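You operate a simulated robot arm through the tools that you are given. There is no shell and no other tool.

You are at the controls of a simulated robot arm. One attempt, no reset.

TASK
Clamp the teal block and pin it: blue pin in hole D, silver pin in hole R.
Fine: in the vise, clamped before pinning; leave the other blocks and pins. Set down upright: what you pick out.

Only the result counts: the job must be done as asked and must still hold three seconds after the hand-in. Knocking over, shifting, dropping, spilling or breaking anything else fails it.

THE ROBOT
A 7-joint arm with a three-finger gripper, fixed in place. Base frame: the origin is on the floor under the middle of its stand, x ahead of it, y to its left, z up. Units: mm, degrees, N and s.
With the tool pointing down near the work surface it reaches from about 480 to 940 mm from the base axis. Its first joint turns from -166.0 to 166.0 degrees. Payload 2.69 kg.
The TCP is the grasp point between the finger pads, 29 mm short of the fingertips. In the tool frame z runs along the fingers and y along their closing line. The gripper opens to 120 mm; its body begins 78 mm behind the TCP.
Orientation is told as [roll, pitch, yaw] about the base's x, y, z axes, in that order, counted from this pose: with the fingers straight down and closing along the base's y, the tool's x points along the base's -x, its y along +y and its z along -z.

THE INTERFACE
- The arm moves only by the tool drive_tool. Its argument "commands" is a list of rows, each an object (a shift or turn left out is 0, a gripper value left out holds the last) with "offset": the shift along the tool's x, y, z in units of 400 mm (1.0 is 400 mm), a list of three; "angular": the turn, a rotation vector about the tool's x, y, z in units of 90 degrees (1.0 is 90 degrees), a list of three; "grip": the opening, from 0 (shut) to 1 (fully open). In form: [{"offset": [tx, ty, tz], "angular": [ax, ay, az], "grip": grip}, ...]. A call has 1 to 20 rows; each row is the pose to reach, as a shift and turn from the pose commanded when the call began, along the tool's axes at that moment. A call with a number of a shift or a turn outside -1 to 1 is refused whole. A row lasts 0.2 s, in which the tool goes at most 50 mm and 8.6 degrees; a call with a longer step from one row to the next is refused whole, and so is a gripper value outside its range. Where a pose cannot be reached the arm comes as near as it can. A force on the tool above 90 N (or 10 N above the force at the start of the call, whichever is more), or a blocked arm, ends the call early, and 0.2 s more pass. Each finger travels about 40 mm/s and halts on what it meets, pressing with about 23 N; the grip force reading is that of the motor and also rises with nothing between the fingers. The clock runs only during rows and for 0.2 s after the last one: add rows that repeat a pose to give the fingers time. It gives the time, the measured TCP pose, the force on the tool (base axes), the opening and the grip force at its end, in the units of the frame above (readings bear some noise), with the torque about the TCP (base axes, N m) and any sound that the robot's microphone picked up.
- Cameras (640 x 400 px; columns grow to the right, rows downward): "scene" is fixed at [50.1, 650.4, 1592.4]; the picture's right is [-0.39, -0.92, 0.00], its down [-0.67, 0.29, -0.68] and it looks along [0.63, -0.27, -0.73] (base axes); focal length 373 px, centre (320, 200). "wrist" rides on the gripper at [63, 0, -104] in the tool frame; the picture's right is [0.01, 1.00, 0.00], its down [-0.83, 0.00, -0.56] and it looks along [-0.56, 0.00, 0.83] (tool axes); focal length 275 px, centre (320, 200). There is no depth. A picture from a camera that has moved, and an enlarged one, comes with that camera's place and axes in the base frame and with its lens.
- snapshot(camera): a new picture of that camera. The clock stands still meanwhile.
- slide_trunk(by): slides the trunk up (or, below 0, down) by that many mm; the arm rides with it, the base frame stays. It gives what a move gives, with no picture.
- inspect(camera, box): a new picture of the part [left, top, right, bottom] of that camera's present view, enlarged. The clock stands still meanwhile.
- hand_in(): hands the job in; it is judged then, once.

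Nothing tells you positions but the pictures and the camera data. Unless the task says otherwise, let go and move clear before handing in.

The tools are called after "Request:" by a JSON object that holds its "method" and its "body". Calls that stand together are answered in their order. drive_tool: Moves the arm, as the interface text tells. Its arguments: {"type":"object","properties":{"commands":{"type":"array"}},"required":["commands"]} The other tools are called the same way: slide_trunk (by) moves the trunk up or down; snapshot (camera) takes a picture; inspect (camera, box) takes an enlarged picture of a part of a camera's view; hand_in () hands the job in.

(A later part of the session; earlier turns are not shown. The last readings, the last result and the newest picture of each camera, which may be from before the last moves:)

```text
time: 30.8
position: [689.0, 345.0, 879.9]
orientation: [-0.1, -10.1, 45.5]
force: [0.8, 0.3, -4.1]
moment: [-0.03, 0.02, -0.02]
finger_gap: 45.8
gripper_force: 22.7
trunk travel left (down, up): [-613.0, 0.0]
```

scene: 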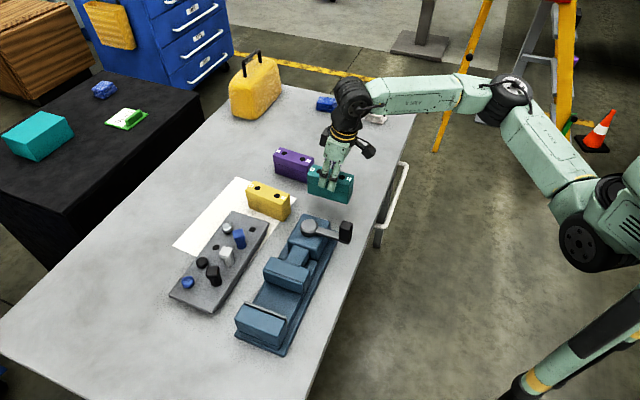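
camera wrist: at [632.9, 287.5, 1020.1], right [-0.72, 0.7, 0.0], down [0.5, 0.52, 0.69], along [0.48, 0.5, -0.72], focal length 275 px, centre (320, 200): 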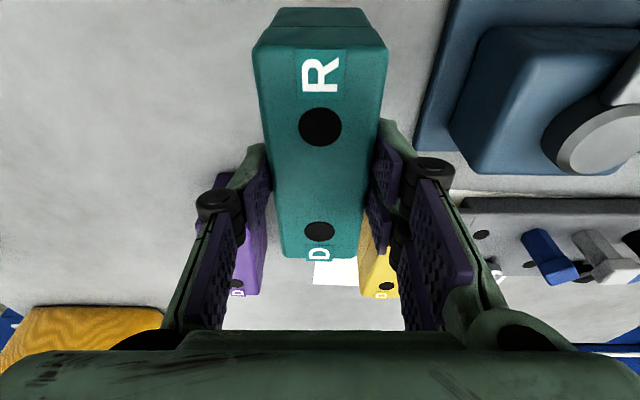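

Request:
{"method": "drive_tool", "body": {"commands": [{"offset": [0.0004, 0, 0.0025]}, {"offset": [0.0004, 0, 0.0025]}]}}

Request:
{"method": "drive_tool", "body": {"commands": [{"offset": [0.0004, 0, 0.0025]}, {"offset": [0.0004, 0, 0.0025]}]}}

```text
time: 31.4
position: [689.4, 344.7, 878.0]
orientation: [0.0, -10.1, 45.5]
force: [-0.2, 0.4, -3.9]
moment: [-0.01, -0.01, -0.04]
finger_gap: 45.6
gripper_force: 23.2
trunk travel left (down, up): [-613.0, 0.0]
```

```text
time: 32.0
position: [689.2, 343.5, 878.2]
orientation: [0.0, -10.2, 45.5]
force: [0.8, 0.3, -0.3]
moment: [-0.17, 0.03, 0.06]
finger_gap: 45.8
gripper_force: 22.5
trunk travel left (down, up): [-613.0, 0.0]
```

The weight has gone onto the table, so the block has landed. I'll press 0.5 mm more, then open the fingers.

Request:
{"method": "drive_tool", "body": {"commands": [{"offset": [0.0002, 0, 0.0012]}, {"offset": [0.0002, 0, 0.0012], "grip": 0.4}, {"offset": [0.0002, 0, 0.0012], "grip": 0.45}, {"offset": [0.0002, 0, 0.0012], "grip": 0.53}, {"offset": [0.0002, 0, 0.0012], "grip": 0.53}, {"offset": [0.0002, 0, 0.0012], "grip": 0.53}]}}

Request:
{"method": "snapshot", "body": {"camera": "wrist"}}

```text
time: 33.4
position: [689.3, 345.5, 875.7]
orientation: [0.0, -10.1, 45.5]
force: [-1.5, 0.1, -0.7]
moment: [0.04, 0.01, -0.01]
finger_gap: 63.7
gripper_force: 0.0
trunk travel left (down, up): [-613.0, 0.0]
```

```text
taken
camera wrist: at [632.6, 287.7, 967.8], right [-0.72, 0.7, 0.0], down [0.5, 0.52, 0.69], along [0.48, 0.5, -0.72], focal length 275 px, centre (320, 200)
```

wrist: 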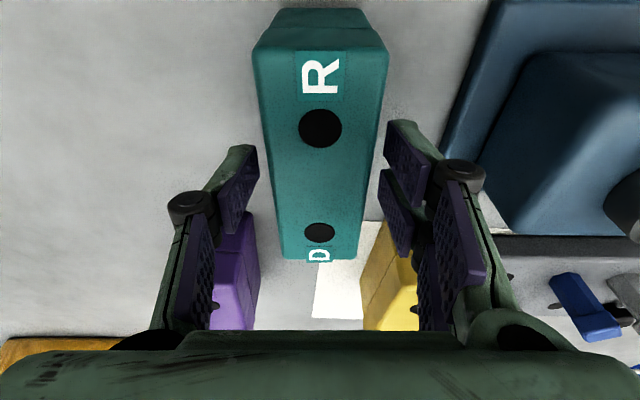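

The block stands free on the table. I'll rise, straighten the tool to vertical and look again before the shallow regrip.

Request:
{"method": "drive_tool", "body": {"commands": [{"offset": [-0.0056, 0, -0.032]}, {"offset": [-0.0113, 0, -0.064]}, {"offset": [-0.017, 0, -0.096]}, {"offset": [-0.02, 0, -0.111], "angular": [0, 0.055, 0]}, {"offset": [-0.02, 0, -0.111], "angular": [0, 0.111, 0]}, {"offset": [-0.02, 0, -0.111], "angular": [0, 0.111, 0]}]}}

Request:
{"method": "inspect", "body": {"camera": "wrist", "box": [220, 60, 420, 260]}}

```text
time: 34.8
position: [689.1, 344.9, 922.3]
orientation: [-0.1, 0.0, 45.5]
force: [-0.8, 0.3, 0.2]
moment: [0.02, 0.01, -0.01]
finger_gap: 63.7
gripper_force: 0.2
trunk travel left (down, up): [-613.0, 0.0]
```

```text
2.00 times, centred on (320, 160) of wrist
camera zoom: at [645.2, 299.9, 1025.4], right [-0.72, 0.7, 0.0], down [0.58, 0.6, 0.56], along [0.39, 0.4, -0.83], focal length 551 px, centre (320, 280)
```

zoom: 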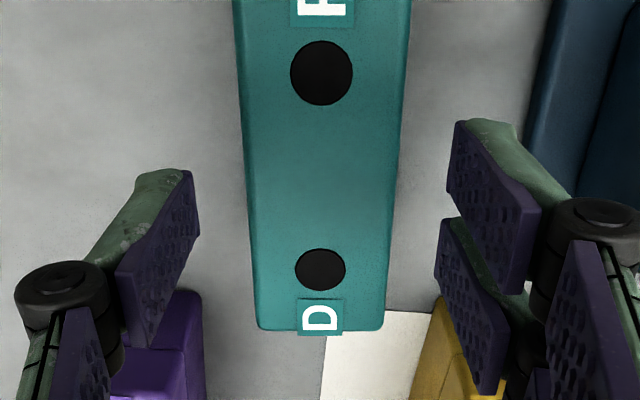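

The tool is vertical and centred over the block to within 2 mm. I'll descend to TCP z 893, about 14 mm of overlap, and grip.

Request:
{"method": "drive_tool", "body": {"commands": [{"offset": [-0.0024, 0, 0.035], "grip": 0.53}, {"offset": [-0.0048, 0, 0.071], "grip": 0.53}, {"offset": [-0.0048, 0, 0.071], "grip": 0.45}, {"offset": [-0.0048, 0, 0.071], "grip": 0.3}, {"offset": [-0.0048, 0, 0.071], "grip": 0.2}, {"offset": [-0.0048, 0, 0.071], "grip": 0.2}, {"offset": [-0.0048, 0, 0.071], "grip": 0.2}, {"offset": [-0.0048, 0, 0.071], "grip": 0.2}]}}

Request:
{"method": "snapshot", "body": {"camera": "wrist"}}

Request:
{"method": "drive_tool", "body": {"commands": [{"offset": [0, 0, -0.025]}, {"offset": [0, 0, -0.05]}, {"offset": [0, 0, -0.075]}, {"offset": [0, 0, -0.1]}, {"offset": [0, 0, -0.1]}]}}

Request:
{"method": "snapshot", "body": {"camera": "wrist"}}

```text
time: 36.6
position: [690.3, 345.5, 893.9]
orientation: [0.1, -0.1, 45.6]
force: [-0.5, 0.0, 0.9]
moment: [0.09, -0.03, -0.02]
finger_gap: 45.7
gripper_force: 23.0
trunk travel left (down, up): [-613.0, 0.0]
```

```text
taken
camera wrist: at [646.2, 300.9, 996.7], right [-0.72, 0.7, 0.0], down [0.58, 0.59, 0.56], along [0.39, 0.4, -0.83], focal length 275 px, centre (320, 200)
```

wrist: 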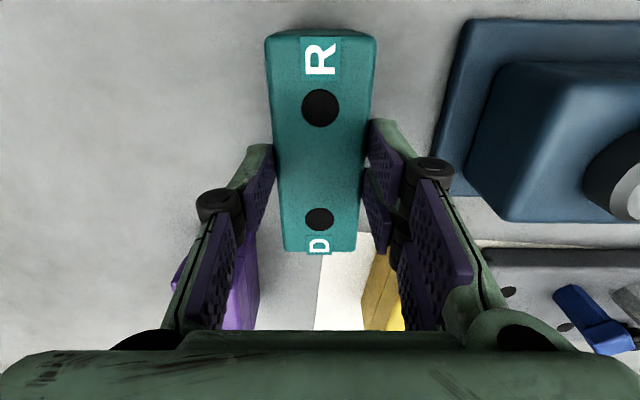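

```text
time: 37.8
position: [690.8, 346.8, 932.8]
orientation: [0.0, -0.2, 45.5]
force: [1.0, -0.8, -5.0]
moment: [-0.01, 0.02, 0.03]
finger_gap: 46.1
gripper_force: 23.3
trunk travel left (down, up): [-613.0, 0.0]
```

```text
taken
camera wrist: at [646.2, 301.0, 1036.7], right [-0.72, 0.7, 0.0], down [0.58, 0.59, 0.56], along [0.39, 0.4, -0.83], focal length 275 px, centre (320, 200)
```

wrist: 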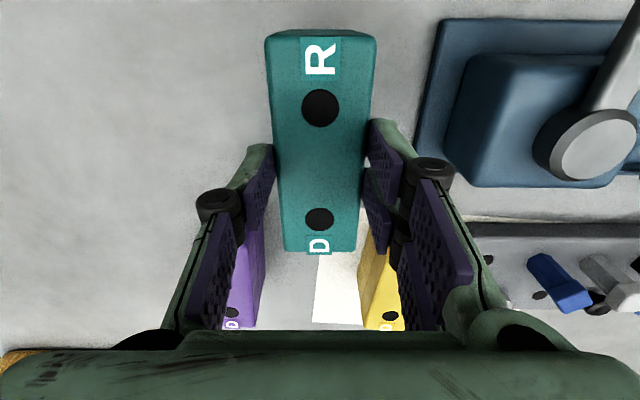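

The shallow grip holds well. I'll lift to z 1050 and carry the block along to the jaw gap centre.

Request:
{"method": "drive_tool", "body": {"commands": [{"offset": [0, 0, -0.073]}, {"offset": [0, 0, -0.146]}, {"offset": [0, 0, -0.219]}, {"offset": [0, 0, -0.293]}, {"offset": [0, 0.0715, -0.293]}, {"offset": [0.001, 0.143, -0.293]}, {"offset": [0.001, 0.2144, -0.293]}, {"offset": [0.001, 0.2858, -0.293]}, {"offset": [0.002, 0.3573, -0.293]}, {"offset": [0.002, 0.4288, -0.293]}, {"offset": [0.002, 0.5, -0.293]}, {"offset": [0.003, 0.5717, -0.293]}, {"offset": [0.003, 0.643, -0.293]}, {"offset": [0.003, 0.7146, -0.293]}, {"offset": [0.004, 0.786, -0.293]}, {"offset": [0.004, 0.8575, -0.293]}, {"offset": [0.004, 0.8575, -0.293]}]}}

Request:
{"method": "snapshot", "body": {"camera": "wrist"}}

Request:
{"method": "inspect", "body": {"camera": "scene", "box": [220, 190, 350, 360]}}

```text
time: 41.4
position: [444.4, 584.3, 1050.8]
orientation: [-0.1, -0.1, 45.4]
force: [0.0, 1.0, -4.8]
moment: [-0.02, 0.02, -0.01]
finger_gap: 45.8
gripper_force: 23.1
trunk travel left (down, up): [-613.0, 0.0]
```

```text
taken
camera wrist: at [400.4, 540.8, 1155.0], right [-0.72, 0.7, 0.0], down [0.58, 0.59, 0.56], along [0.39, 0.4, -0.83], focal length 275 px, centre (320, 200)
```

wrist: 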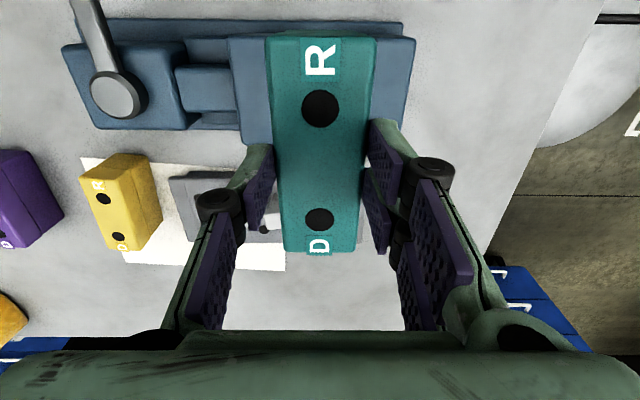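

```text
2.35 times, centred on (285, 275) of scene
camera zoom: at [50.1, 650.4, 1592.4], right [-0.39, -0.92, 0.0], down [-0.67, 0.29, -0.68], along [0.63, -0.27, -0.73], focal length 878 px, centre (402, 24)
```

zoom: 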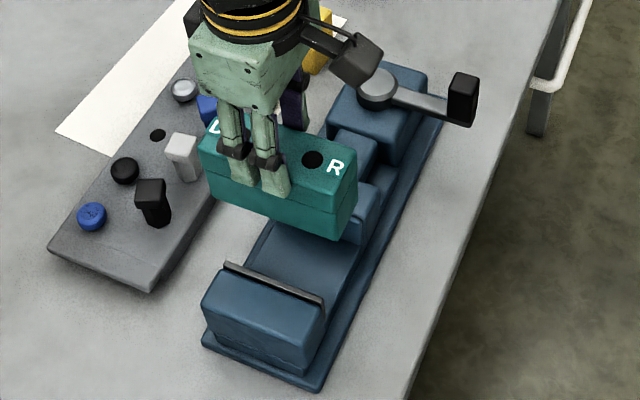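

Next I'll lower until the block's bottom is about 15 mm above the jaw tops and check the alignment.

Request:
{"method": "drive_tool", "body": {"commands": [{"offset": [0, 0, 0.04]}, {"offset": [0, 0, 0.08]}, {"offset": [0, 0, 0.12]}, {"offset": [0, 0, 0.16]}, {"offset": [0, 0, 0.16]}]}}

Request:
{"method": "snapshot", "body": {"camera": "wrist"}}

Request:
{"method": "inspect", "body": {"camera": "wrist", "box": [200, 0, 460, 200]}}

Request:
{"method": "inspect", "body": {"camera": "scene", "box": [220, 190, 350, 360]}}

```text
time: 42.6
position: [443.9, 585.3, 986.0]
orientation: [0.0, -0.1, 45.4]
force: [0.5, 0.3, -4.4]
moment: [-0.03, 0.0, -0.03]
finger_gap: 45.8
gripper_force: 22.9
trunk travel left (down, up): [-613.0, 0.0]
```

```text
taken
camera wrist: at [399.9, 540.7, 1089.4], right [-0.72, 0.7, 0.0], down [0.58, 0.59, 0.56], along [0.39, 0.4, -0.83], focal length 275 px, centre (320, 200)
```

wrist: 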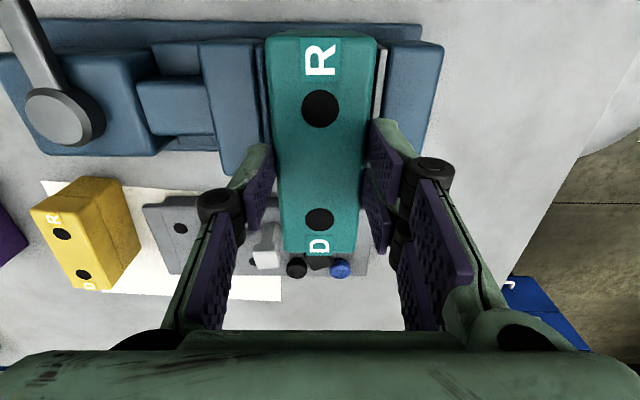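

```text
2.00 times, centred on (330, 100) of wrist
camera zoom: at [399.9, 540.7, 1089.4], right [-0.72, 0.7, 0.0], down [0.58, 0.59, 0.56], along [0.39, 0.4, -0.83], focal length 551 px, centre (300, 400)
```

zoom: 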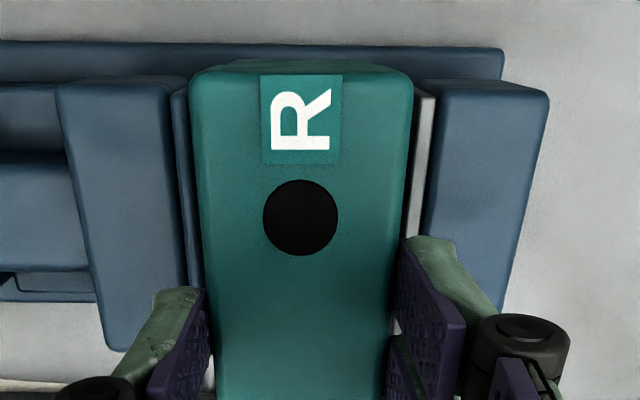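

```text
2.35 times, centred on (285, 275) of scene
camera zoom: at [50.1, 650.4, 1592.4], right [-0.39, -0.92, 0.0], down [-0.67, 0.29, -0.68], along [0.63, -0.27, -0.73], focal length 878 px, centre (402, 24)
```

zoom: 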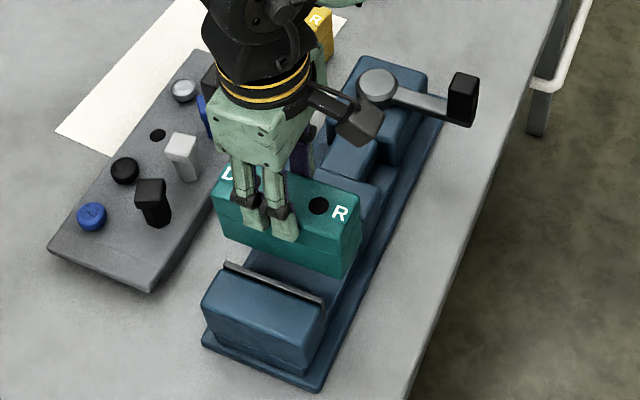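

The block is centred between the jaws to within 1 mm (gap about 73 mm). I'll lower it into the gap and then feel for the bed.

Request:
{"method": "drive_tool", "body": {"commands": [{"offset": [0, 0.001, 0.03]}, {"offset": [0, 0.001, 0.06]}, {"offset": [0, 0.001, 0.09]}, {"offset": [0, 0.001, 0.12]}, {"offset": [0, 0.001, 0.12]}]}}

Request:
{"method": "inspect", "body": {"camera": "wrist", "box": [200, 0, 460, 200]}}

Request:
{"method": "inspect", "body": {"camera": "scene", "box": [220, 190, 350, 360]}}

```text
time: 43.8
position: [444.1, 586.0, 936.6]
orientation: [0.1, 0.0, 45.4]
force: [0.3, -0.3, -3.7]
moment: [-0.04, 0.0, -0.01]
finger_gap: 45.8
gripper_force: 23.2
trunk travel left (down, up): [-613.0, 0.0]
```

```text
2.00 times, centred on (330, 100) of wrist
camera zoom: at [400.1, 541.0, 1041.4], right [-0.72, 0.7, 0.0], down [0.58, 0.59, 0.56], along [0.39, 0.4, -0.83], focal length 551 px, centre (300, 400)
```

zoom: 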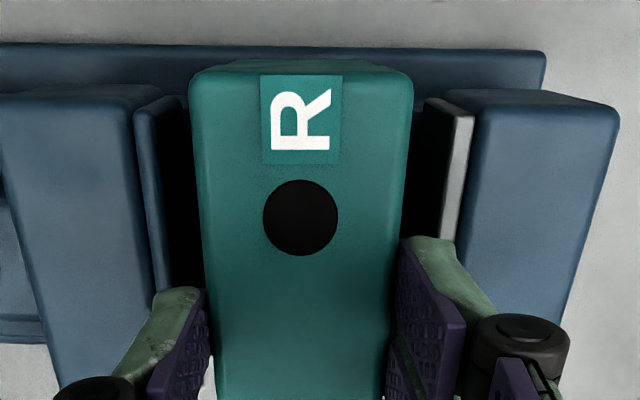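

```text
2.35 times, centred on (285, 275) of scene
camera zoom: at [50.1, 650.4, 1592.4], right [-0.39, -0.92, 0.0], down [-0.67, 0.29, -0.68], along [0.63, -0.27, -0.73], focal length 878 px, centre (402, 24)
```

zoom: 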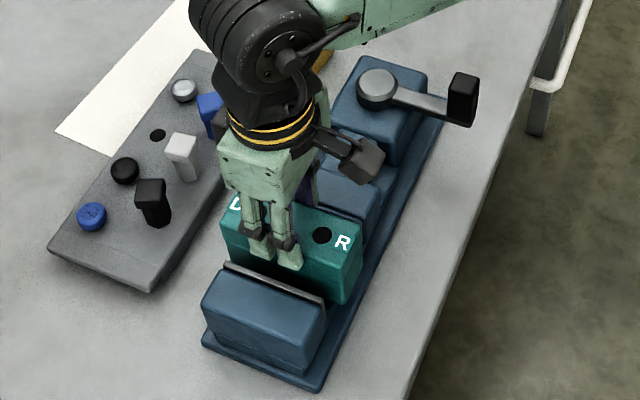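

The jaws sit at about ±38 mm around the block, and the fingertips' outer sides reach nearly as far. I'll go down carefully with force checks until the tips near jaw-top height.

Request:
{"method": "drive_tool", "body": {"commands": [{"offset": [0, 0, 0.013]}, {"offset": [0, 0, 0.026]}, {"offset": [0, 0, 0.0385]}, {"offset": [0, 0, 0.0385]}]}}

Request:
{"method": "inspect", "body": {"camera": "wrist", "box": [180, 80, 480, 270]}}

Request:
{"method": "inspect", "body": {"camera": "scene", "box": [240, 220, 330, 330]}}

```text
time: 44.8
position: [442.5, 585.4, 925.3]
orientation: [0.1, -0.3, 45.4]
force: [1.9, 4.1, 19.6]
moment: [0.11, -0.07, -0.03]
finger_gap: 45.7
gripper_force: 22.8
trunk travel left (down, up): [-613.0, 0.0]
```

```text
2.11 times, centred on (330, 175) of wrist
camera zoom: at [399.1, 540.4, 1029.0], right [-0.72, 0.7, 0.0], down [0.58, 0.59, 0.56], along [0.39, 0.4, -0.83], focal length 580 px, centre (299, 253)
```

zoom: 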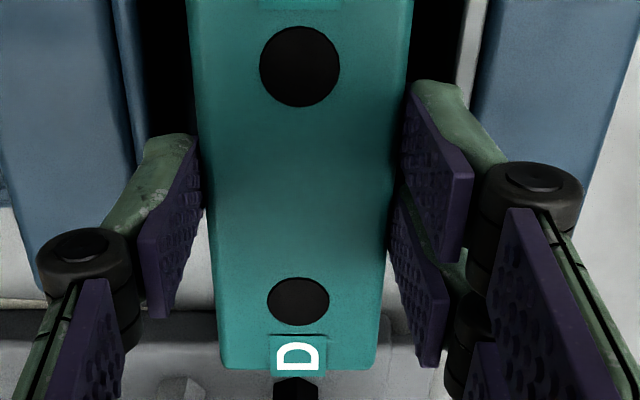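

```text
3.64 times, centred on (285, 275) of scene
camera zoom: at [50.1, 650.4, 1592.4], right [-0.39, -0.92, 0.0], down [-0.67, 0.29, -0.68], along [0.63, -0.27, -0.73], focal length 1356 px, centre (447, -73)
```

zoom: 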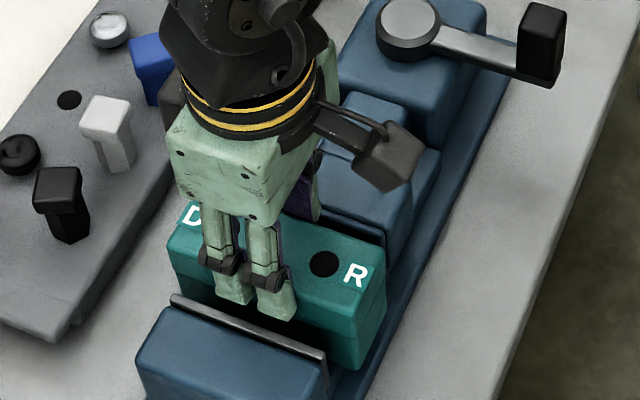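

The upward force of about 20 N has only a tiny moment, and the fingertips are still above the jaw tops. So the block itself is on the bed, at about z 848. I'll ease the pressure, release a little and rise straight up.

Request:
{"method": "drive_tool", "body": {"commands": [{"offset": [0, 0, -0.004]}, {"offset": [0, 0, -0.006]}, {"offset": [0, 0, -0.006]}]}}

Request:
{"method": "drive_tool", "body": {"commands": [{"offset": [0, 0, 0], "grip": 0.4}, {"offset": [0, 0, 0], "grip": 0.42}, {"offset": [0, 0, 0], "grip": 0.45}, {"offset": [0, 0, 0], "grip": 0.45}]}}

Request:
{"method": "snapshot", "body": {"camera": "wrist"}}

```text
time: 45.6
position: [442.5, 585.6, 925.4]
orientation: [0.0, -0.1, 45.6]
force: [-0.6, 3.9, 6.6]
moment: [0.64, -0.25, 0.15]
finger_gap: 45.9
gripper_force: 23.0
trunk travel left (down, up): [-613.0, 0.0]
```

```text
time: 46.6
position: [444.9, 585.5, 925.3]
orientation: [0.0, -0.1, 45.6]
force: [0.6, -0.1, 0.2]
moment: [0.01, 0.01, -0.02]
finger_gap: 54.1
gripper_force: 0.0
trunk travel left (down, up): [-613.0, 0.0]
```

```text
taken
camera wrist: at [400.0, 540.9, 1029.2], right [-0.72, 0.7, 0.0], down [0.58, 0.59, 0.56], along [0.39, 0.4, -0.83], focal length 275 px, centre (320, 200)
```

wrist: 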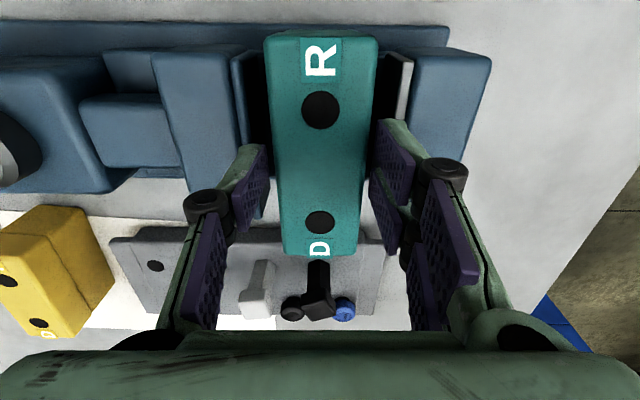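

Released. I'll rise straight up and verify that the block sits flat and square in the vise.

Request:
{"method": "drive_tool", "body": {"commands": [{"offset": [0, 0, -0.04]}, {"offset": [0, 0, -0.1]}, {"offset": [0, 0, -0.2]}, {"offset": [0.05, 0, -0.28]}, {"offset": [0.05, 0, -0.28]}]}}

Request:
{"method": "inspect", "body": {"camera": "wrist", "box": [180, 0, 460, 200]}}

Request:
{"method": "inspect", "body": {"camera": "scene", "box": [220, 200, 350, 350]}}

```text
time: 47.8
position: [430.4, 570.6, 1038.1]
orientation: [0.0, -0.1, 45.4]
force: [0.5, -0.1, 0.5]
moment: [-0.02, -0.01, 0.01]
finger_gap: 54.1
gripper_force: 0.0
trunk travel left (down, up): [-613.0, 0.0]
```

```text
2.00 times, centred on (320, 100) of wrist
camera zoom: at [386.3, 526.3, 1141.0], right [-0.72, 0.7, 0.0], down [0.58, 0.59, 0.56], along [0.39, 0.4, -0.83], focal length 551 px, centre (320, 400)
```

zoom: 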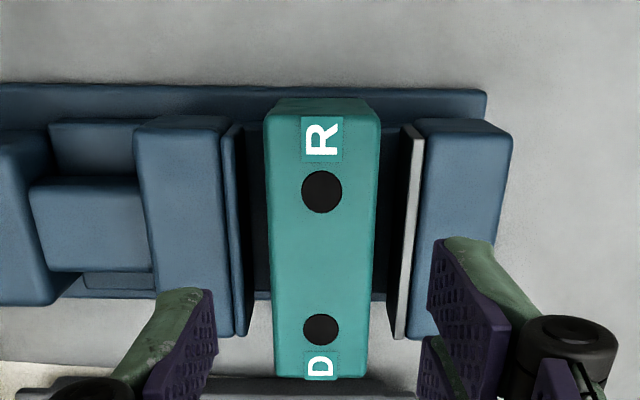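

```text
2.67 times, centred on (285, 275) of scene
camera zoom: at [50.1, 650.4, 1592.4], right [-0.39, -0.92, 0.0], down [-0.67, 0.29, -0.68], along [0.63, -0.27, -0.73], focal length 994 px, centre (413, 0)
```

zoom: 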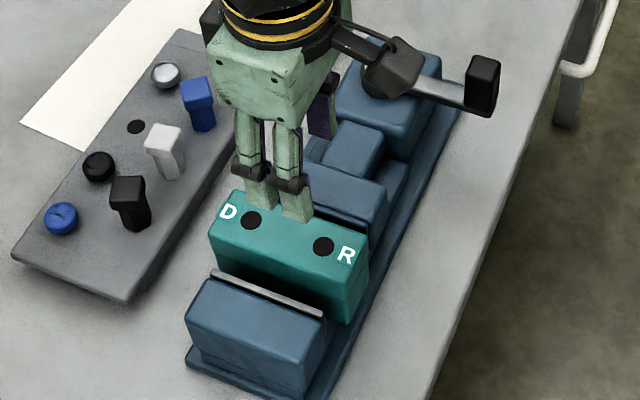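

The block stands square in the vise, centred between the jaws. Next I'll look at the crank from above with the gripper wide open.

Request:
{"method": "drive_tool", "body": {"commands": [{"offset": [0.035, -0.078, 0], "grip": 1.0}, {"offset": [0.07, -0.156, 0], "grip": 1.0}, {"offset": [0.105, -0.234, 0], "grip": 1.0}, {"offset": [0.14, -0.312, 0], "grip": 1.0}, {"offset": [0.175, -0.39, 0], "grip": 1.0}, {"offset": [0.208, -0.4675, 0], "grip": 1.0}, {"offset": [0.208, -0.4675, 0], "grip": 1.0}, {"offset": [0.208, -0.4675, 0], "grip": 1.0}]}}

Request:
{"method": "snapshot", "body": {"camera": "wrist"}}

Request:
{"method": "inspect", "body": {"camera": "wrist", "box": [220, 60, 440, 260]}}

Request:
{"method": "inspect", "body": {"camera": "scene", "box": [280, 200, 370, 260]}}

```text
time: 49.6
position: [506.5, 380.5, 1036.7]
orientation: [-0.1, -0.1, 45.4]
force: [-0.2, 0.4, -1.0]
moment: [0.02, 0.01, 0.01]
finger_gap: 119.8
gripper_force: 0.0
trunk travel left (down, up): [-613.0, 0.0]
```

```text
taken
camera wrist: at [461.7, 335.6, 1140.4], right [-0.72, 0.7, 0.0], down [0.58, 0.59, 0.56], along [0.39, 0.4, -0.83], focal length 275 px, centre (320, 200)
```

wrist: 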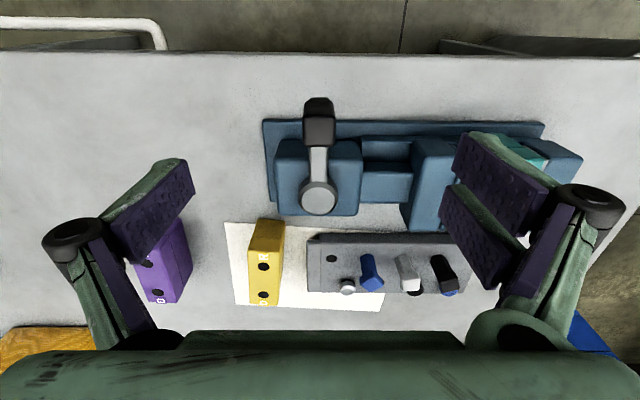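

```text
2.00 times, centred on (330, 160) of wrist
camera zoom: at [461.7, 335.6, 1140.4], right [-0.72, 0.7, 0.0], down [0.58, 0.59, 0.56], along [0.39, 0.4, -0.83], focal length 551 px, centre (300, 280)
```

zoom: 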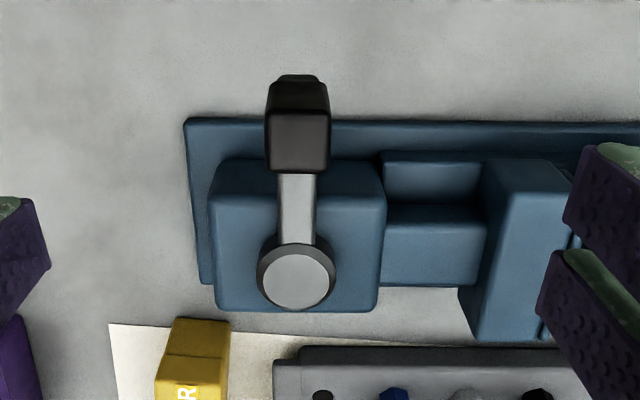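

```text
6.67 times, centred on (325, 230) of scene
camera zoom: at [50.1, 650.4, 1592.4], right [-0.39, -0.92, 0.0], down [-0.67, 0.29, -0.68], along [0.63, -0.27, -0.73], focal length 2486 px, centre (287, 0)
```

zoom: 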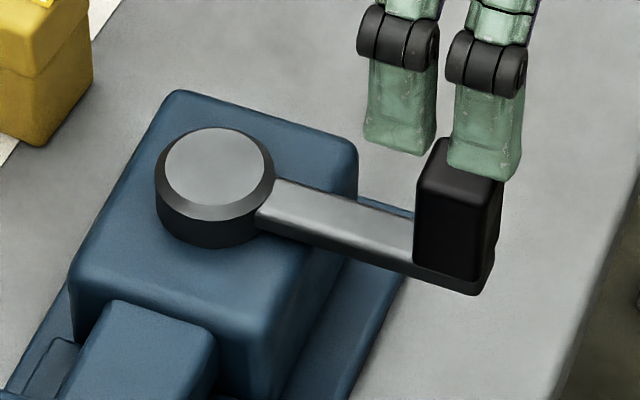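

The crank hub is at about H 727, L −96. The knob is a 25 mm box at about H 638, L −95, top near z 933, and the lever is 89 mm long pointing toward the table edge. I'll move above the knob with the fingers straddling it.

Request:
{"method": "drive_tool", "body": {"commands": [{"offset": [-0.0156, -0.0012, 0.0385], "grip": 0.5}, {"offset": [-0.0312, -0.0025, 0.077], "grip": 0.5}, {"offset": [-0.0312, -0.0025, 0.115], "grip": 0.5}, {"offset": [-0.0312, -0.0025, 0.1535], "grip": 0.5}, {"offset": [-0.0312, -0.0025, 0.1535], "grip": 0.5}, {"offset": [-0.0312, -0.0025, 0.1535], "grip": 0.5}, {"offset": [-0.0312, -0.0025, 0.1535], "grip": 0.5}]}}

Request:
{"method": "snapshot", "body": {"camera": "wrist"}}

Request:
{"method": "inspect", "body": {"camera": "scene", "box": [280, 180, 380, 260]}}

```text
time: 51.2
position: [514.8, 388.4, 976.2]
orientation: [-0.1, 0.0, 45.5]
force: [-0.1, 0.8, -0.1]
moment: [-0.03, -0.02, 0.04]
finger_gap: 59.9
gripper_force: 0.1
trunk travel left (down, up): [-613.0, 0.0]
```

```text
taken
camera wrist: at [470.3, 343.8, 1079.1], right [-0.72, 0.7, 0.0], down [0.58, 0.59, 0.56], along [0.39, 0.4, -0.83], focal length 275 px, centre (320, 200)
```

wrist: 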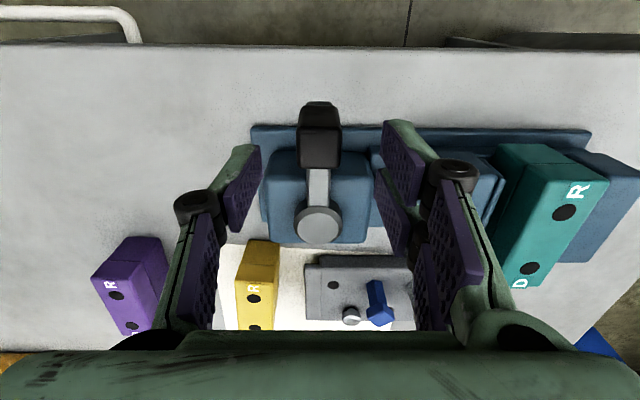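

```text
5.00 times, centred on (330, 220) of scene
camera zoom: at [50.1, 650.4, 1592.4], right [-0.39, -0.92, 0.0], down [-0.67, 0.29, -0.68], along [0.63, -0.27, -0.73], focal length 1865 px, centre (270, 100)
```

zoom: 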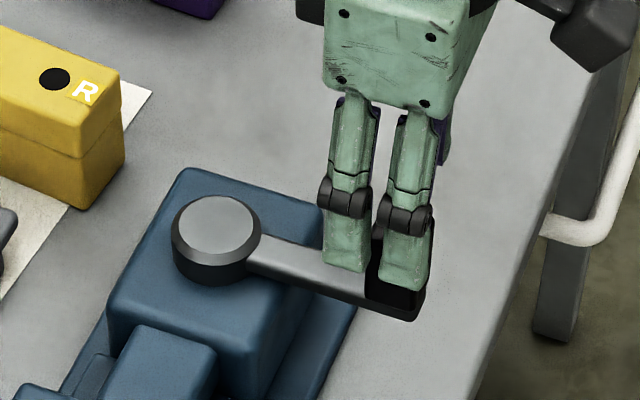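

The fingers are centred over the knob. I'll descend so the tips stay just above the lever, then close on the knob.

Request:
{"method": "drive_tool", "body": {"commands": [{"offset": [0, 0, 0.032], "grip": 0.5}, {"offset": [0, 0, 0.064], "grip": 0.5}, {"offset": [0, 0, 0.095], "grip": 0.5}, {"offset": [0, 0, 0.095], "grip": 0.5}, {"offset": [0, 0, 0.095], "grip": 0.3}, {"offset": [0, 0, 0.095], "grip": 0.1}, {"offset": [0, 0, 0.095], "grip": 0.1}, {"offset": [0, 0, 0.095], "grip": 0.1}, {"offset": [0, 0, 0.095], "grip": 0.1}, {"offset": [0, 0, 0.095], "grip": 0.1}]}}

Request:
{"method": "snapshot", "body": {"camera": "wrist"}}

Request:
{"method": "inspect", "body": {"camera": "scene", "box": [280, 180, 380, 260]}}

```text
time: 53.4
position: [515.4, 387.8, 937.1]
orientation: [0.0, -0.1, 45.4]
force: [1.8, -4.3, -1.2]
moment: [-0.14, -0.07, -0.4]
finger_gap: 25.7
gripper_force: 44.7
trunk travel left (down, up): [-613.0, 0.0]
```

```text
taken
camera wrist: at [470.9, 343.7, 1041.3], right [-0.72, 0.7, 0.0], down [0.58, 0.59, 0.56], along [0.39, 0.4, -0.83], focal length 275 px, centre (320, 200)
```

wrist: 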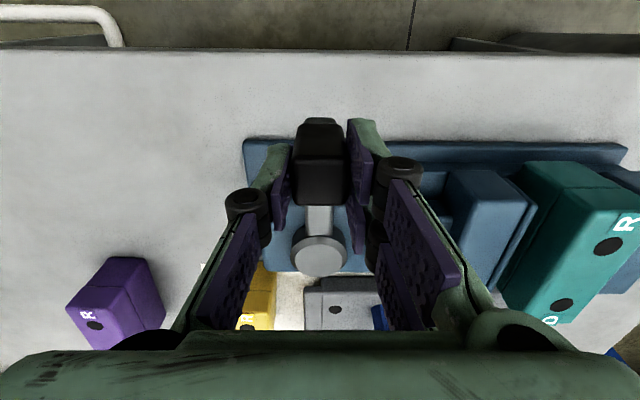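

```text
5.00 times, centred on (330, 220) of scene
camera zoom: at [50.1, 650.4, 1592.4], right [-0.39, -0.92, 0.0], down [-0.67, 0.29, -0.68], along [0.63, -0.27, -0.73], focal length 1865 px, centre (270, 100)
```

zoom: 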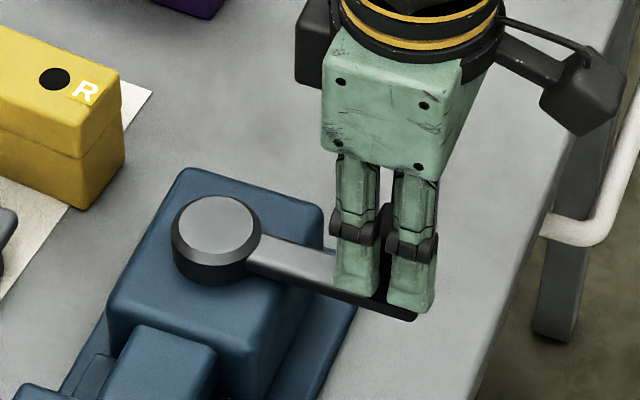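

I have the knob gripped. I'll take a closer look at the hub to fix the crank radius before turning.

Request:
{"method": "inspect", "body": {"camera": "wrist", "box": [260, 100, 400, 300]}}

Request:
{"method": "inspect", "body": {"camera": "scene", "box": [240, 200, 350, 340]}}

```text
2.00 times, centred on (330, 200) of wrist
camera zoom: at [470.9, 343.7, 1041.3], right [-0.72, 0.7, 0.0], down [0.58, 0.59, 0.56], along [0.39, 0.4, -0.83], focal length 551 px, centre (300, 200)
```

zoom: 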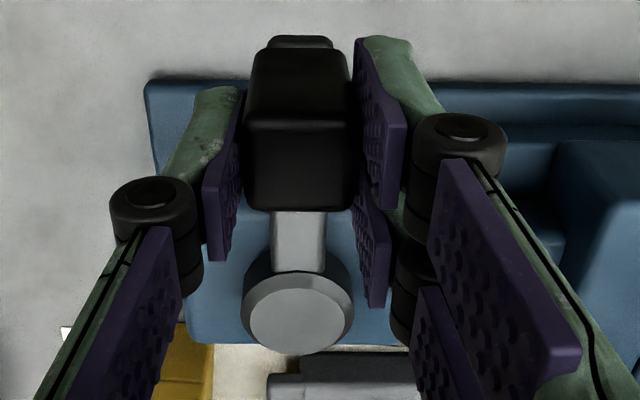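

```text
2.86 times, centred on (295, 270) of scene
camera zoom: at [50.1, 650.4, 1592.4], right [-0.39, -0.92, 0.0], down [-0.67, 0.29, -0.68], along [0.63, -0.27, -0.73], focal length 1066 px, centre (391, 0)
```

zoom: 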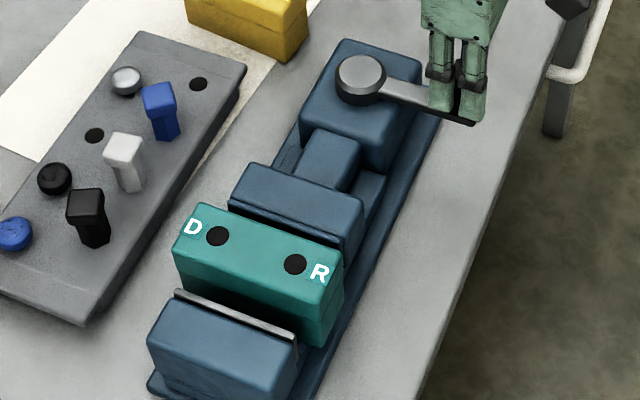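

The crank radius is about 88 mm. I'll test a clockwise turn (as seen from above) of about 17 degrees and read the forces.

Request:
{"method": "drive_tool", "body": {"commands": [{"offset": [-0.0006, 0.0157, 0], "angular": [0, 0, 0.0457]}, {"offset": [-0.0022, 0.0309, 0], "angular": [0, 0, 0.09]}, {"offset": [-0.0022, 0.0309, 0], "angular": [0, 0, 0.09]}]}}

Request:
{"method": "inspect", "body": {"camera": "scene", "box": [240, 200, 350, 340]}}

```text
time: 54.2
position: [512.1, 395.2, 936.1]
orientation: [-0.3, -0.2, 36.9]
force: [40.7, -22.6, 8.1]
moment: [-0.9, -0.91, 0.77]
finger_gap: 40.1
gripper_force: 21.2
trunk travel left (down, up): [-613.0, 0.0]
```

```text
2.86 times, centred on (295, 270) of scene
camera zoom: at [50.1, 650.4, 1592.4], right [-0.39, -0.92, 0.0], down [-0.67, 0.29, -0.68], along [0.63, -0.27, -0.73], focal length 1066 px, centre (391, 0)
```

zoom: 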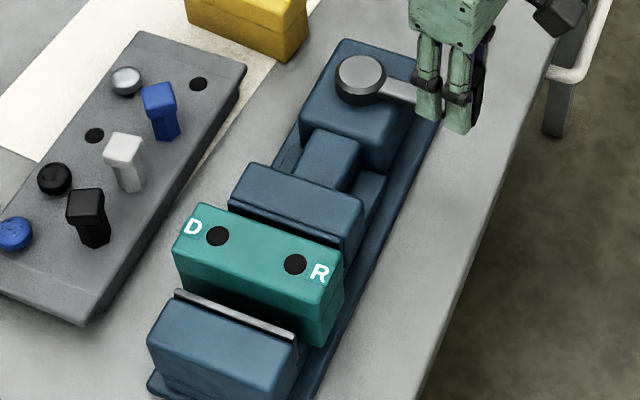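

The crank did not budge clockwise, so it is at its open stop. I'll return and turn it counter-clockwise instead.

Request:
{"method": "drive_tool", "body": {"commands": [{"offset": [-0.0022, -0.0314, 0], "angular": [0, 0, -0.09]}, {"offset": [-0.0022, -0.0314, 0], "angular": [0, 0, -0.09]}, {"offset": [-0.0022, -0.0314, 0], "angular": [0, 0, -0.09]}, {"offset": [-0.0086, -0.0613, 0], "angular": [0, 0, -0.1778]}, {"offset": [-0.0192, -0.0905, 0], "angular": [0, 0, -0.2667]}, {"offset": [-0.0192, -0.0905, 0], "angular": [0, 0, -0.2667]}]}}

Request:
{"method": "inspect", "body": {"camera": "scene", "box": [240, 200, 350, 340]}}

Request:
{"method": "snapshot", "body": {"camera": "wrist"}}

```text
time: 55.6
position: [534.9, 371.9, 938.1]
orientation: [0.1, 0.0, 61.3]
force: [-0.5, -13.6, -3.4]
moment: [-0.88, 0.36, -0.59]
finger_gap: 25.9
gripper_force: 45.5
trunk travel left (down, up): [-613.0, 0.0]
```

```text
2.86 times, centred on (295, 270) of scene
camera zoom: at [50.1, 650.4, 1592.4], right [-0.39, -0.92, 0.0], down [-0.67, 0.29, -0.68], along [0.63, -0.27, -0.73], focal length 1066 px, centre (391, 0)
```

zoom: 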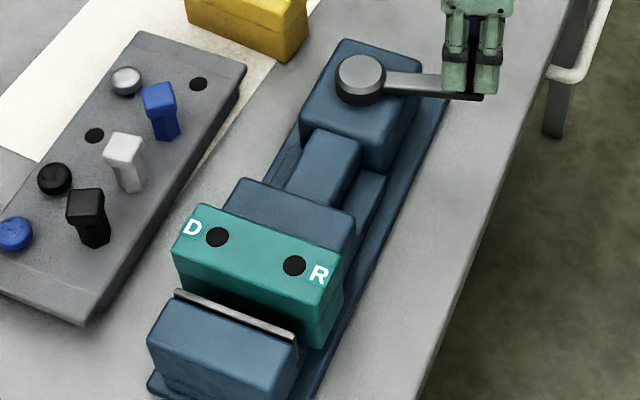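

```text
taken
camera wrist: at [504.5, 318.2, 1041.4], right [-0.88, 0.47, 0.0], down [0.39, 0.73, 0.56], along [0.26, 0.49, -0.83], focal length 275 px, centre (320, 200)
```

wrist: 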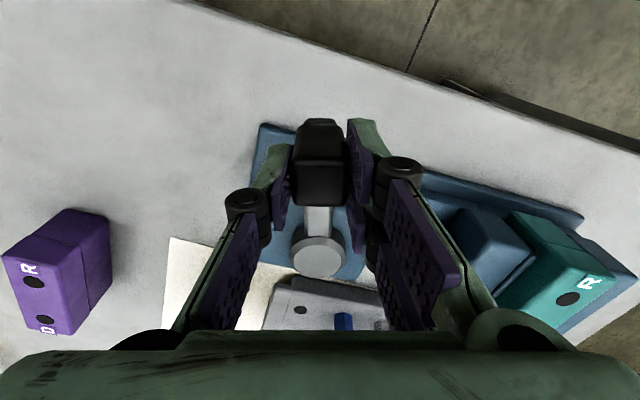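

Counter-clockwise closes the jaw, roughly 0.6 mm per degree. I'll continue at a gentle pace and watch the block.

Request:
{"method": "drive_tool", "body": {"commands": [{"offset": [-0.0005, -0.0155, 0], "angular": [0, 0, -0.0444]}, {"offset": [-0.0022, -0.031, 0], "angular": [0, 0, -0.0889]}, {"offset": [-0.0049, -0.0463, 0], "angular": [0, 0, -0.1333]}, {"offset": [-0.0086, -0.0613, 0], "angular": [0, 0, -0.1778]}, {"offset": [-0.0134, -0.0761, 0], "angular": [0, 0, -0.2222]}, {"offset": [-0.0192, -0.0905, 0], "angular": [0, 0, -0.2667]}, {"offset": [-0.0192, -0.0905, 0], "angular": [0, 0, -0.2667]}]}}

Request:
{"method": "inspect", "body": {"camera": "scene", "box": [240, 200, 350, 340]}}

Request:
{"method": "snapshot", "body": {"camera": "wrist"}}

```text
time: 57.2
position: [571.9, 361.2, 938.0]
orientation: [-0.1, 0.0, 85.3]
force: [3.5, -22.2, -10.8]
moment: [-0.61, -0.13, -0.37]
finger_gap: 25.8
gripper_force: 45.1
trunk travel left (down, up): [-613.0, 0.0]
```

```text
2.86 times, centred on (295, 270) of scene
camera zoom: at [50.1, 650.4, 1592.4], right [-0.39, -0.92, 0.0], down [-0.67, 0.29, -0.68], along [0.63, -0.27, -0.73], focal length 1066 px, centre (391, 0)
```

zoom: 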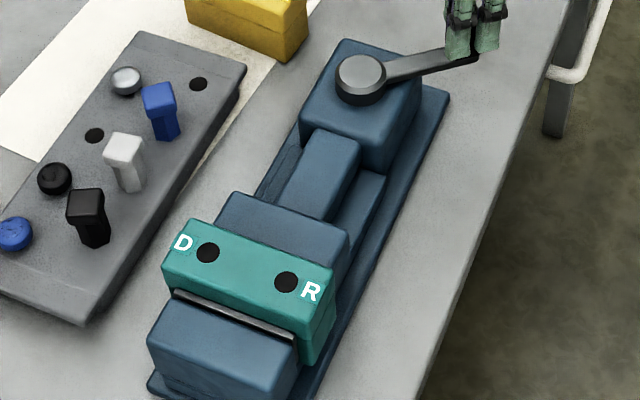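

```text
taken
camera wrist: at [566.2, 299.6, 1041.4], right [-1.0, 0.08, 0.0], down [0.06, 0.83, 0.56], along [0.04, 0.55, -0.83], focal length 275 px, centre (320, 200)
```

wrist: 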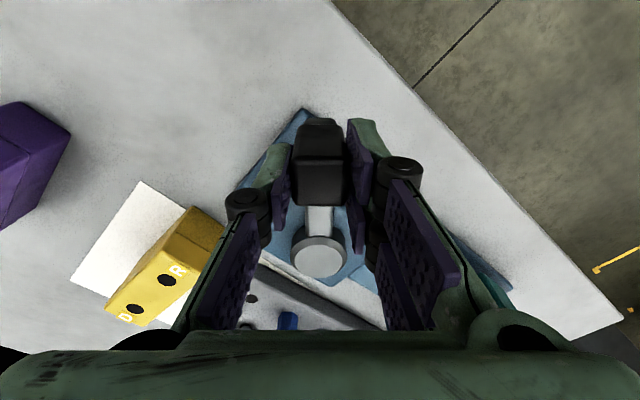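

The block has been pushed nearly to the fixed jaw. I'll continue in small steps until the force shows it is clamped.

Request:
{"method": "drive_tool", "body": {"commands": [{"offset": [-0.0005, -0.0155, 0], "angular": [0, 0, -0.0444]}, {"offset": [-0.0022, -0.031, 0], "angular": [0, 0, -0.0889]}, {"offset": [-0.0022, -0.031, 0], "angular": [0, 0, -0.0889]}]}}

Request:
{"method": "inspect", "body": {"camera": "scene", "box": [240, 200, 350, 340]}}

```text
time: 58.0
position: [577.2, 362.7, 939.1]
orientation: [-0.2, 0.0, 89.3]
force: [7.1, -24.6, -9.5]
moment: [-0.24, -0.25, -0.63]
finger_gap: 25.5
gripper_force: 44.9
out of reach, approached as far as the arm can: row 2, 3
trunk travel left (down, up): [-613.0, 0.0]
```

```text
2.86 times, centred on (295, 270) of scene
camera zoom: at [50.1, 650.4, 1592.4], right [-0.39, -0.92, 0.0], down [-0.67, 0.29, -0.68], along [0.63, -0.27, -0.73], focal length 1066 px, centre (391, 0)
```

zoom: 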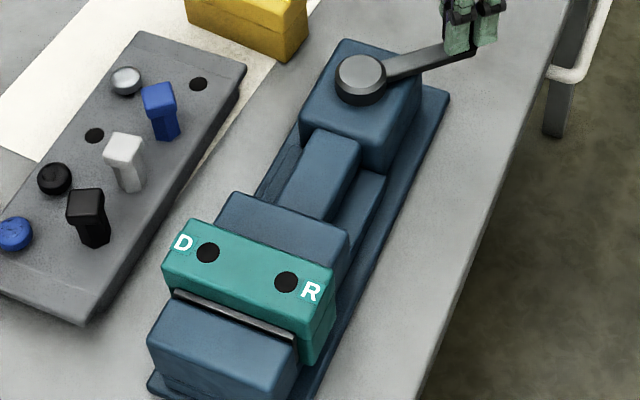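

The wrist reached its turning limit at yaw 89. The jaw isn't tight yet, so I'll let go of the knob, rise and look at the jaw from above before pushing the lever on.

Request:
{"method": "drive_tool", "body": {"commands": [{"grip": 0.3}, {"grip": 0.5}, {"grip": 0.5}, {"offset": [0, 0, -0.05], "grip": 0.5}, {"offset": [0, 0, -0.12], "grip": 0.5}, {"offset": [0, 0, -0.2], "grip": 0.5}, {"offset": [0, 0, -0.25], "grip": 0.5}, {"offset": [0, 0, -0.25], "grip": 0.5}]}}

Request:
{"method": "inspect", "body": {"camera": "scene", "box": [240, 200, 350, 340]}}

Request:
{"method": "inspect", "body": {"camera": "scene", "box": [250, 260, 320, 330]}}

```text
time: 59.8
position: [573.7, 362.4, 1037.2]
orientation: [-0.1, -0.1, 89.3]
force: [-0.6, -1.0, 0.5]
moment: [0.01, 0.01, 0.0]
finger_gap: 59.7
gripper_force: 0.2
trunk travel left (down, up): [-613.0, 0.0]
```

```text
2.86 times, centred on (295, 270) of scene
camera zoom: at [50.1, 650.4, 1592.4], right [-0.39, -0.92, 0.0], down [-0.67, 0.29, -0.68], along [0.63, -0.27, -0.73], focal length 1066 px, centre (391, 0)
```

zoom: 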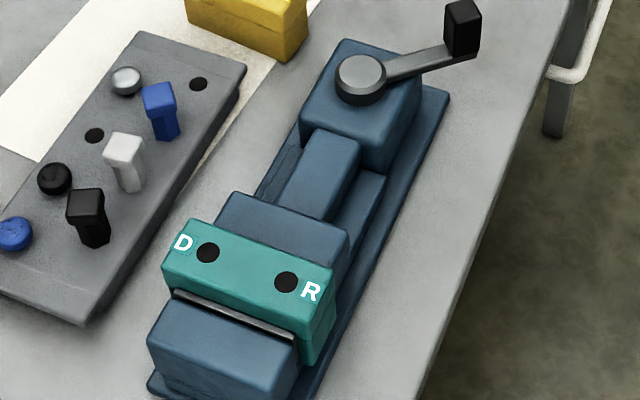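

```text
5.71 times, centred on (285, 295) of scene
camera zoom: at [50.1, 650.4, 1592.4], right [-0.39, -0.92, 0.0], down [-0.67, 0.29, -0.68], along [0.63, -0.27, -0.73], focal length 2131 px, centre (520, -343)
```

zoom: 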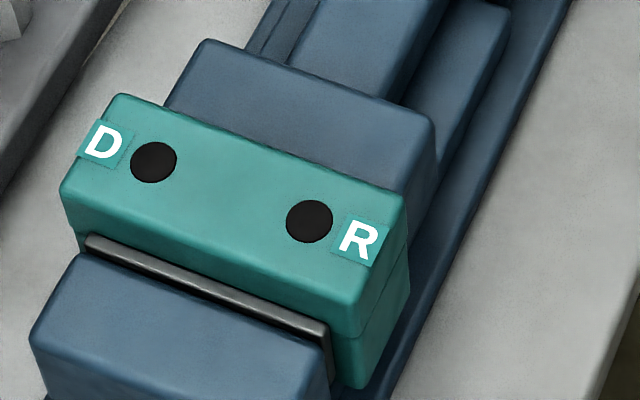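

The block looks seated against the fixed plate, but I want a firm clamp. I'll close the fingers, turn to yaw 0 and come down on the −x side of the knob, to push it toward +x (counter-clockwise) with the rigid side of the finger pair.

Request:
{"method": "drive_tool", "body": {"commands": [{"offset": [0.0006, 0.0091, 0], "angular": [0, 0, 0.0827], "grip": 0.4}, {"offset": [0.0012, 0.0182, 0], "angular": [0, 0, 0.1653], "grip": 0.3}, {"offset": [0.0018, 0.0273, 0], "angular": [0, 0, 0.248], "grip": 0.2}, {"offset": [0.0024, 0.0364, 0], "angular": [0, 0, 0.3307], "grip": 0.1}, {"offset": [0.003, 0.0455, 0], "angular": [0, 0, 0.4133], "grip": 0.0}, {"offset": [0.0036, 0.0546, 0], "angular": [0, 0, 0.496], "grip": 0.0}, {"offset": [0.0043, 0.0637, 0], "angular": [0, 0, 0.5787], "grip": 0.0}, {"offset": [0.0049, 0.0728, 0], "angular": [0, 0, 0.6613], "grip": 0.0}, {"offset": [0.0055, 0.0819, 0], "angular": [0, 0, 0.744], "grip": 0.0}, {"offset": [0.0061, 0.091, 0], "angular": [0, 0, 0.8267], "grip": 0.0}, {"offset": [0.0067, 0.1, 0], "angular": [0, 0, 0.9093], "grip": 0.0}, {"offset": [0.0073, 0.1092, 0], "angular": [0, 0, 0.992], "grip": 0.0}, {"offset": [0.0073, 0.1092, 0], "angular": [0, 0, 0.992], "grip": 0.0}]}}

Request:
{"method": "snapshot", "body": {"camera": "wrist"}}

Request:
{"method": "inspect", "body": {"camera": "scene", "box": [280, 180, 380, 260]}}

```text
time: 62.6
position: [533.0, 359.6, 1038.8]
orientation: [-0.1, -0.2, 0.0]
force: [0.1, 0.1, 0.2]
moment: [-0.01, -0.01, 0.01]
finger_gap: 0.0
gripper_force: 22.8
trunk travel left (down, up): [-613.0, 0.0]
```

```text
taken
camera wrist: at [469.2, 360.5, 1141.3], right [0.0, 1.0, 0.0], down [0.83, 0.0, 0.56], along [0.56, 0.0, -0.83], focal length 275 px, centre (320, 200)
```

wrist: 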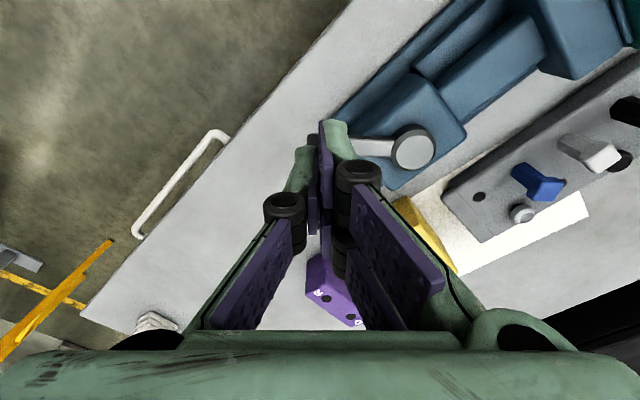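

```text
5.00 times, centred on (330, 220) of scene
camera zoom: at [50.1, 650.4, 1592.4], right [-0.39, -0.92, 0.0], down [-0.67, 0.29, -0.68], along [0.63, -0.27, -0.73], focal length 1865 px, centre (270, 100)
```

zoom: 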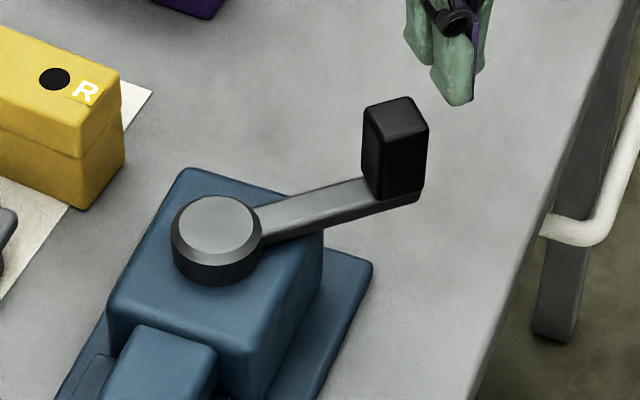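

The closed fingers are beside the knob's −x side. I'll descend to knob height and approach slowly.

Request:
{"method": "drive_tool", "body": {"commands": [{"offset": [0, 0, 0.06]}, {"offset": [0, 0, 0.12]}, {"offset": [0, 0, 0.18]}, {"offset": [0, 0, 0.22]}, {"offset": [0, 0, 0.256]}, {"offset": [0, 0, 0.256]}]}}

Request:
{"method": "drive_tool", "body": {"commands": [{"offset": [-0.01, 0, 0]}, {"offset": [-0.02, 0, 0]}, {"offset": [-0.02, 0, 0]}]}}

Request:
{"method": "inspect", "body": {"camera": "scene", "box": [280, 180, 380, 260]}}

```text
time: 64.0
position: [533.2, 360.5, 935.9]
orientation: [0.1, -0.1, 0.1]
force: [0.1, 0.5, 0.5]
moment: [0.0, -0.01, -0.01]
finger_gap: 0.1
gripper_force: 22.7
trunk travel left (down, up): [-613.0, 0.0]
```

```text
time: 64.8
position: [540.4, 361.1, 936.3]
orientation: [0.1, -0.2, 0.1]
force: [-0.7, -0.4, -0.6]
moment: [0.03, 0.02, 0.0]
finger_gap: 0.0
gripper_force: 22.7
trunk travel left (down, up): [-613.0, 0.0]
```

```text
5.00 times, centred on (330, 220) of scene
camera zoom: at [50.1, 650.4, 1592.4], right [-0.39, -0.92, 0.0], down [-0.67, 0.29, -0.68], along [0.63, -0.27, -0.73], focal length 1865 px, centre (270, 100)
```

zoom: 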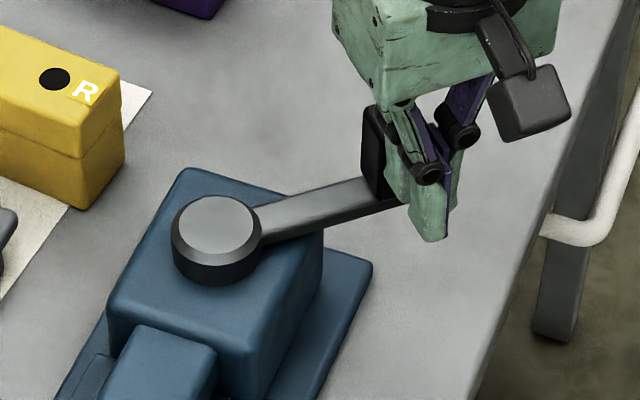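

No contact yet, so I'll move on toward +x in small steps and read the force.

Request:
{"method": "drive_tool", "body": {"commands": [{"offset": [-0.01, 0, 0]}, {"offset": [-0.015, 0, 0]}, {"offset": [-0.015, 0, 0]}]}}

Request:
{"method": "drive_tool", "body": {"commands": [{"offset": [-0.005, 0, 0]}, {"offset": [-0.01, 0, 0]}, {"offset": [-0.01, 0, 0]}]}}

Request:
{"method": "inspect", "body": {"camera": "scene", "box": [240, 180, 380, 340]}}

```text
time: 65.6
position: [546.1, 360.7, 935.2]
orientation: [0.1, -0.1, 0.1]
force: [-1.5, 0.0, 0.6]
moment: [0.02, 0.03, 0.01]
finger_gap: 0.0
gripper_force: 22.8
trunk travel left (down, up): [-613.0, 0.0]
```

```text
time: 66.4
position: [550.7, 359.9, 935.3]
orientation: [0.1, -0.1, 0.0]
force: [-0.8, -1.5, -0.2]
moment: [-0.03, 0.05, 0.01]
finger_gap: 0.0
gripper_force: 23.4
trunk travel left (down, up): [-613.0, 0.0]
```

```text
2.50 times, centred on (310, 260) of scene
camera zoom: at [50.1, 650.4, 1592.4], right [-0.39, -0.92, 0.0], down [-0.67, 0.29, -0.68], along [0.63, -0.27, -0.73], focal length 932 px, centre (345, 50)
```

zoom: 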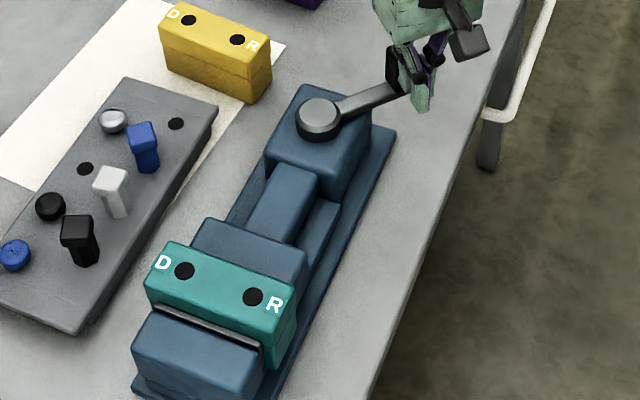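

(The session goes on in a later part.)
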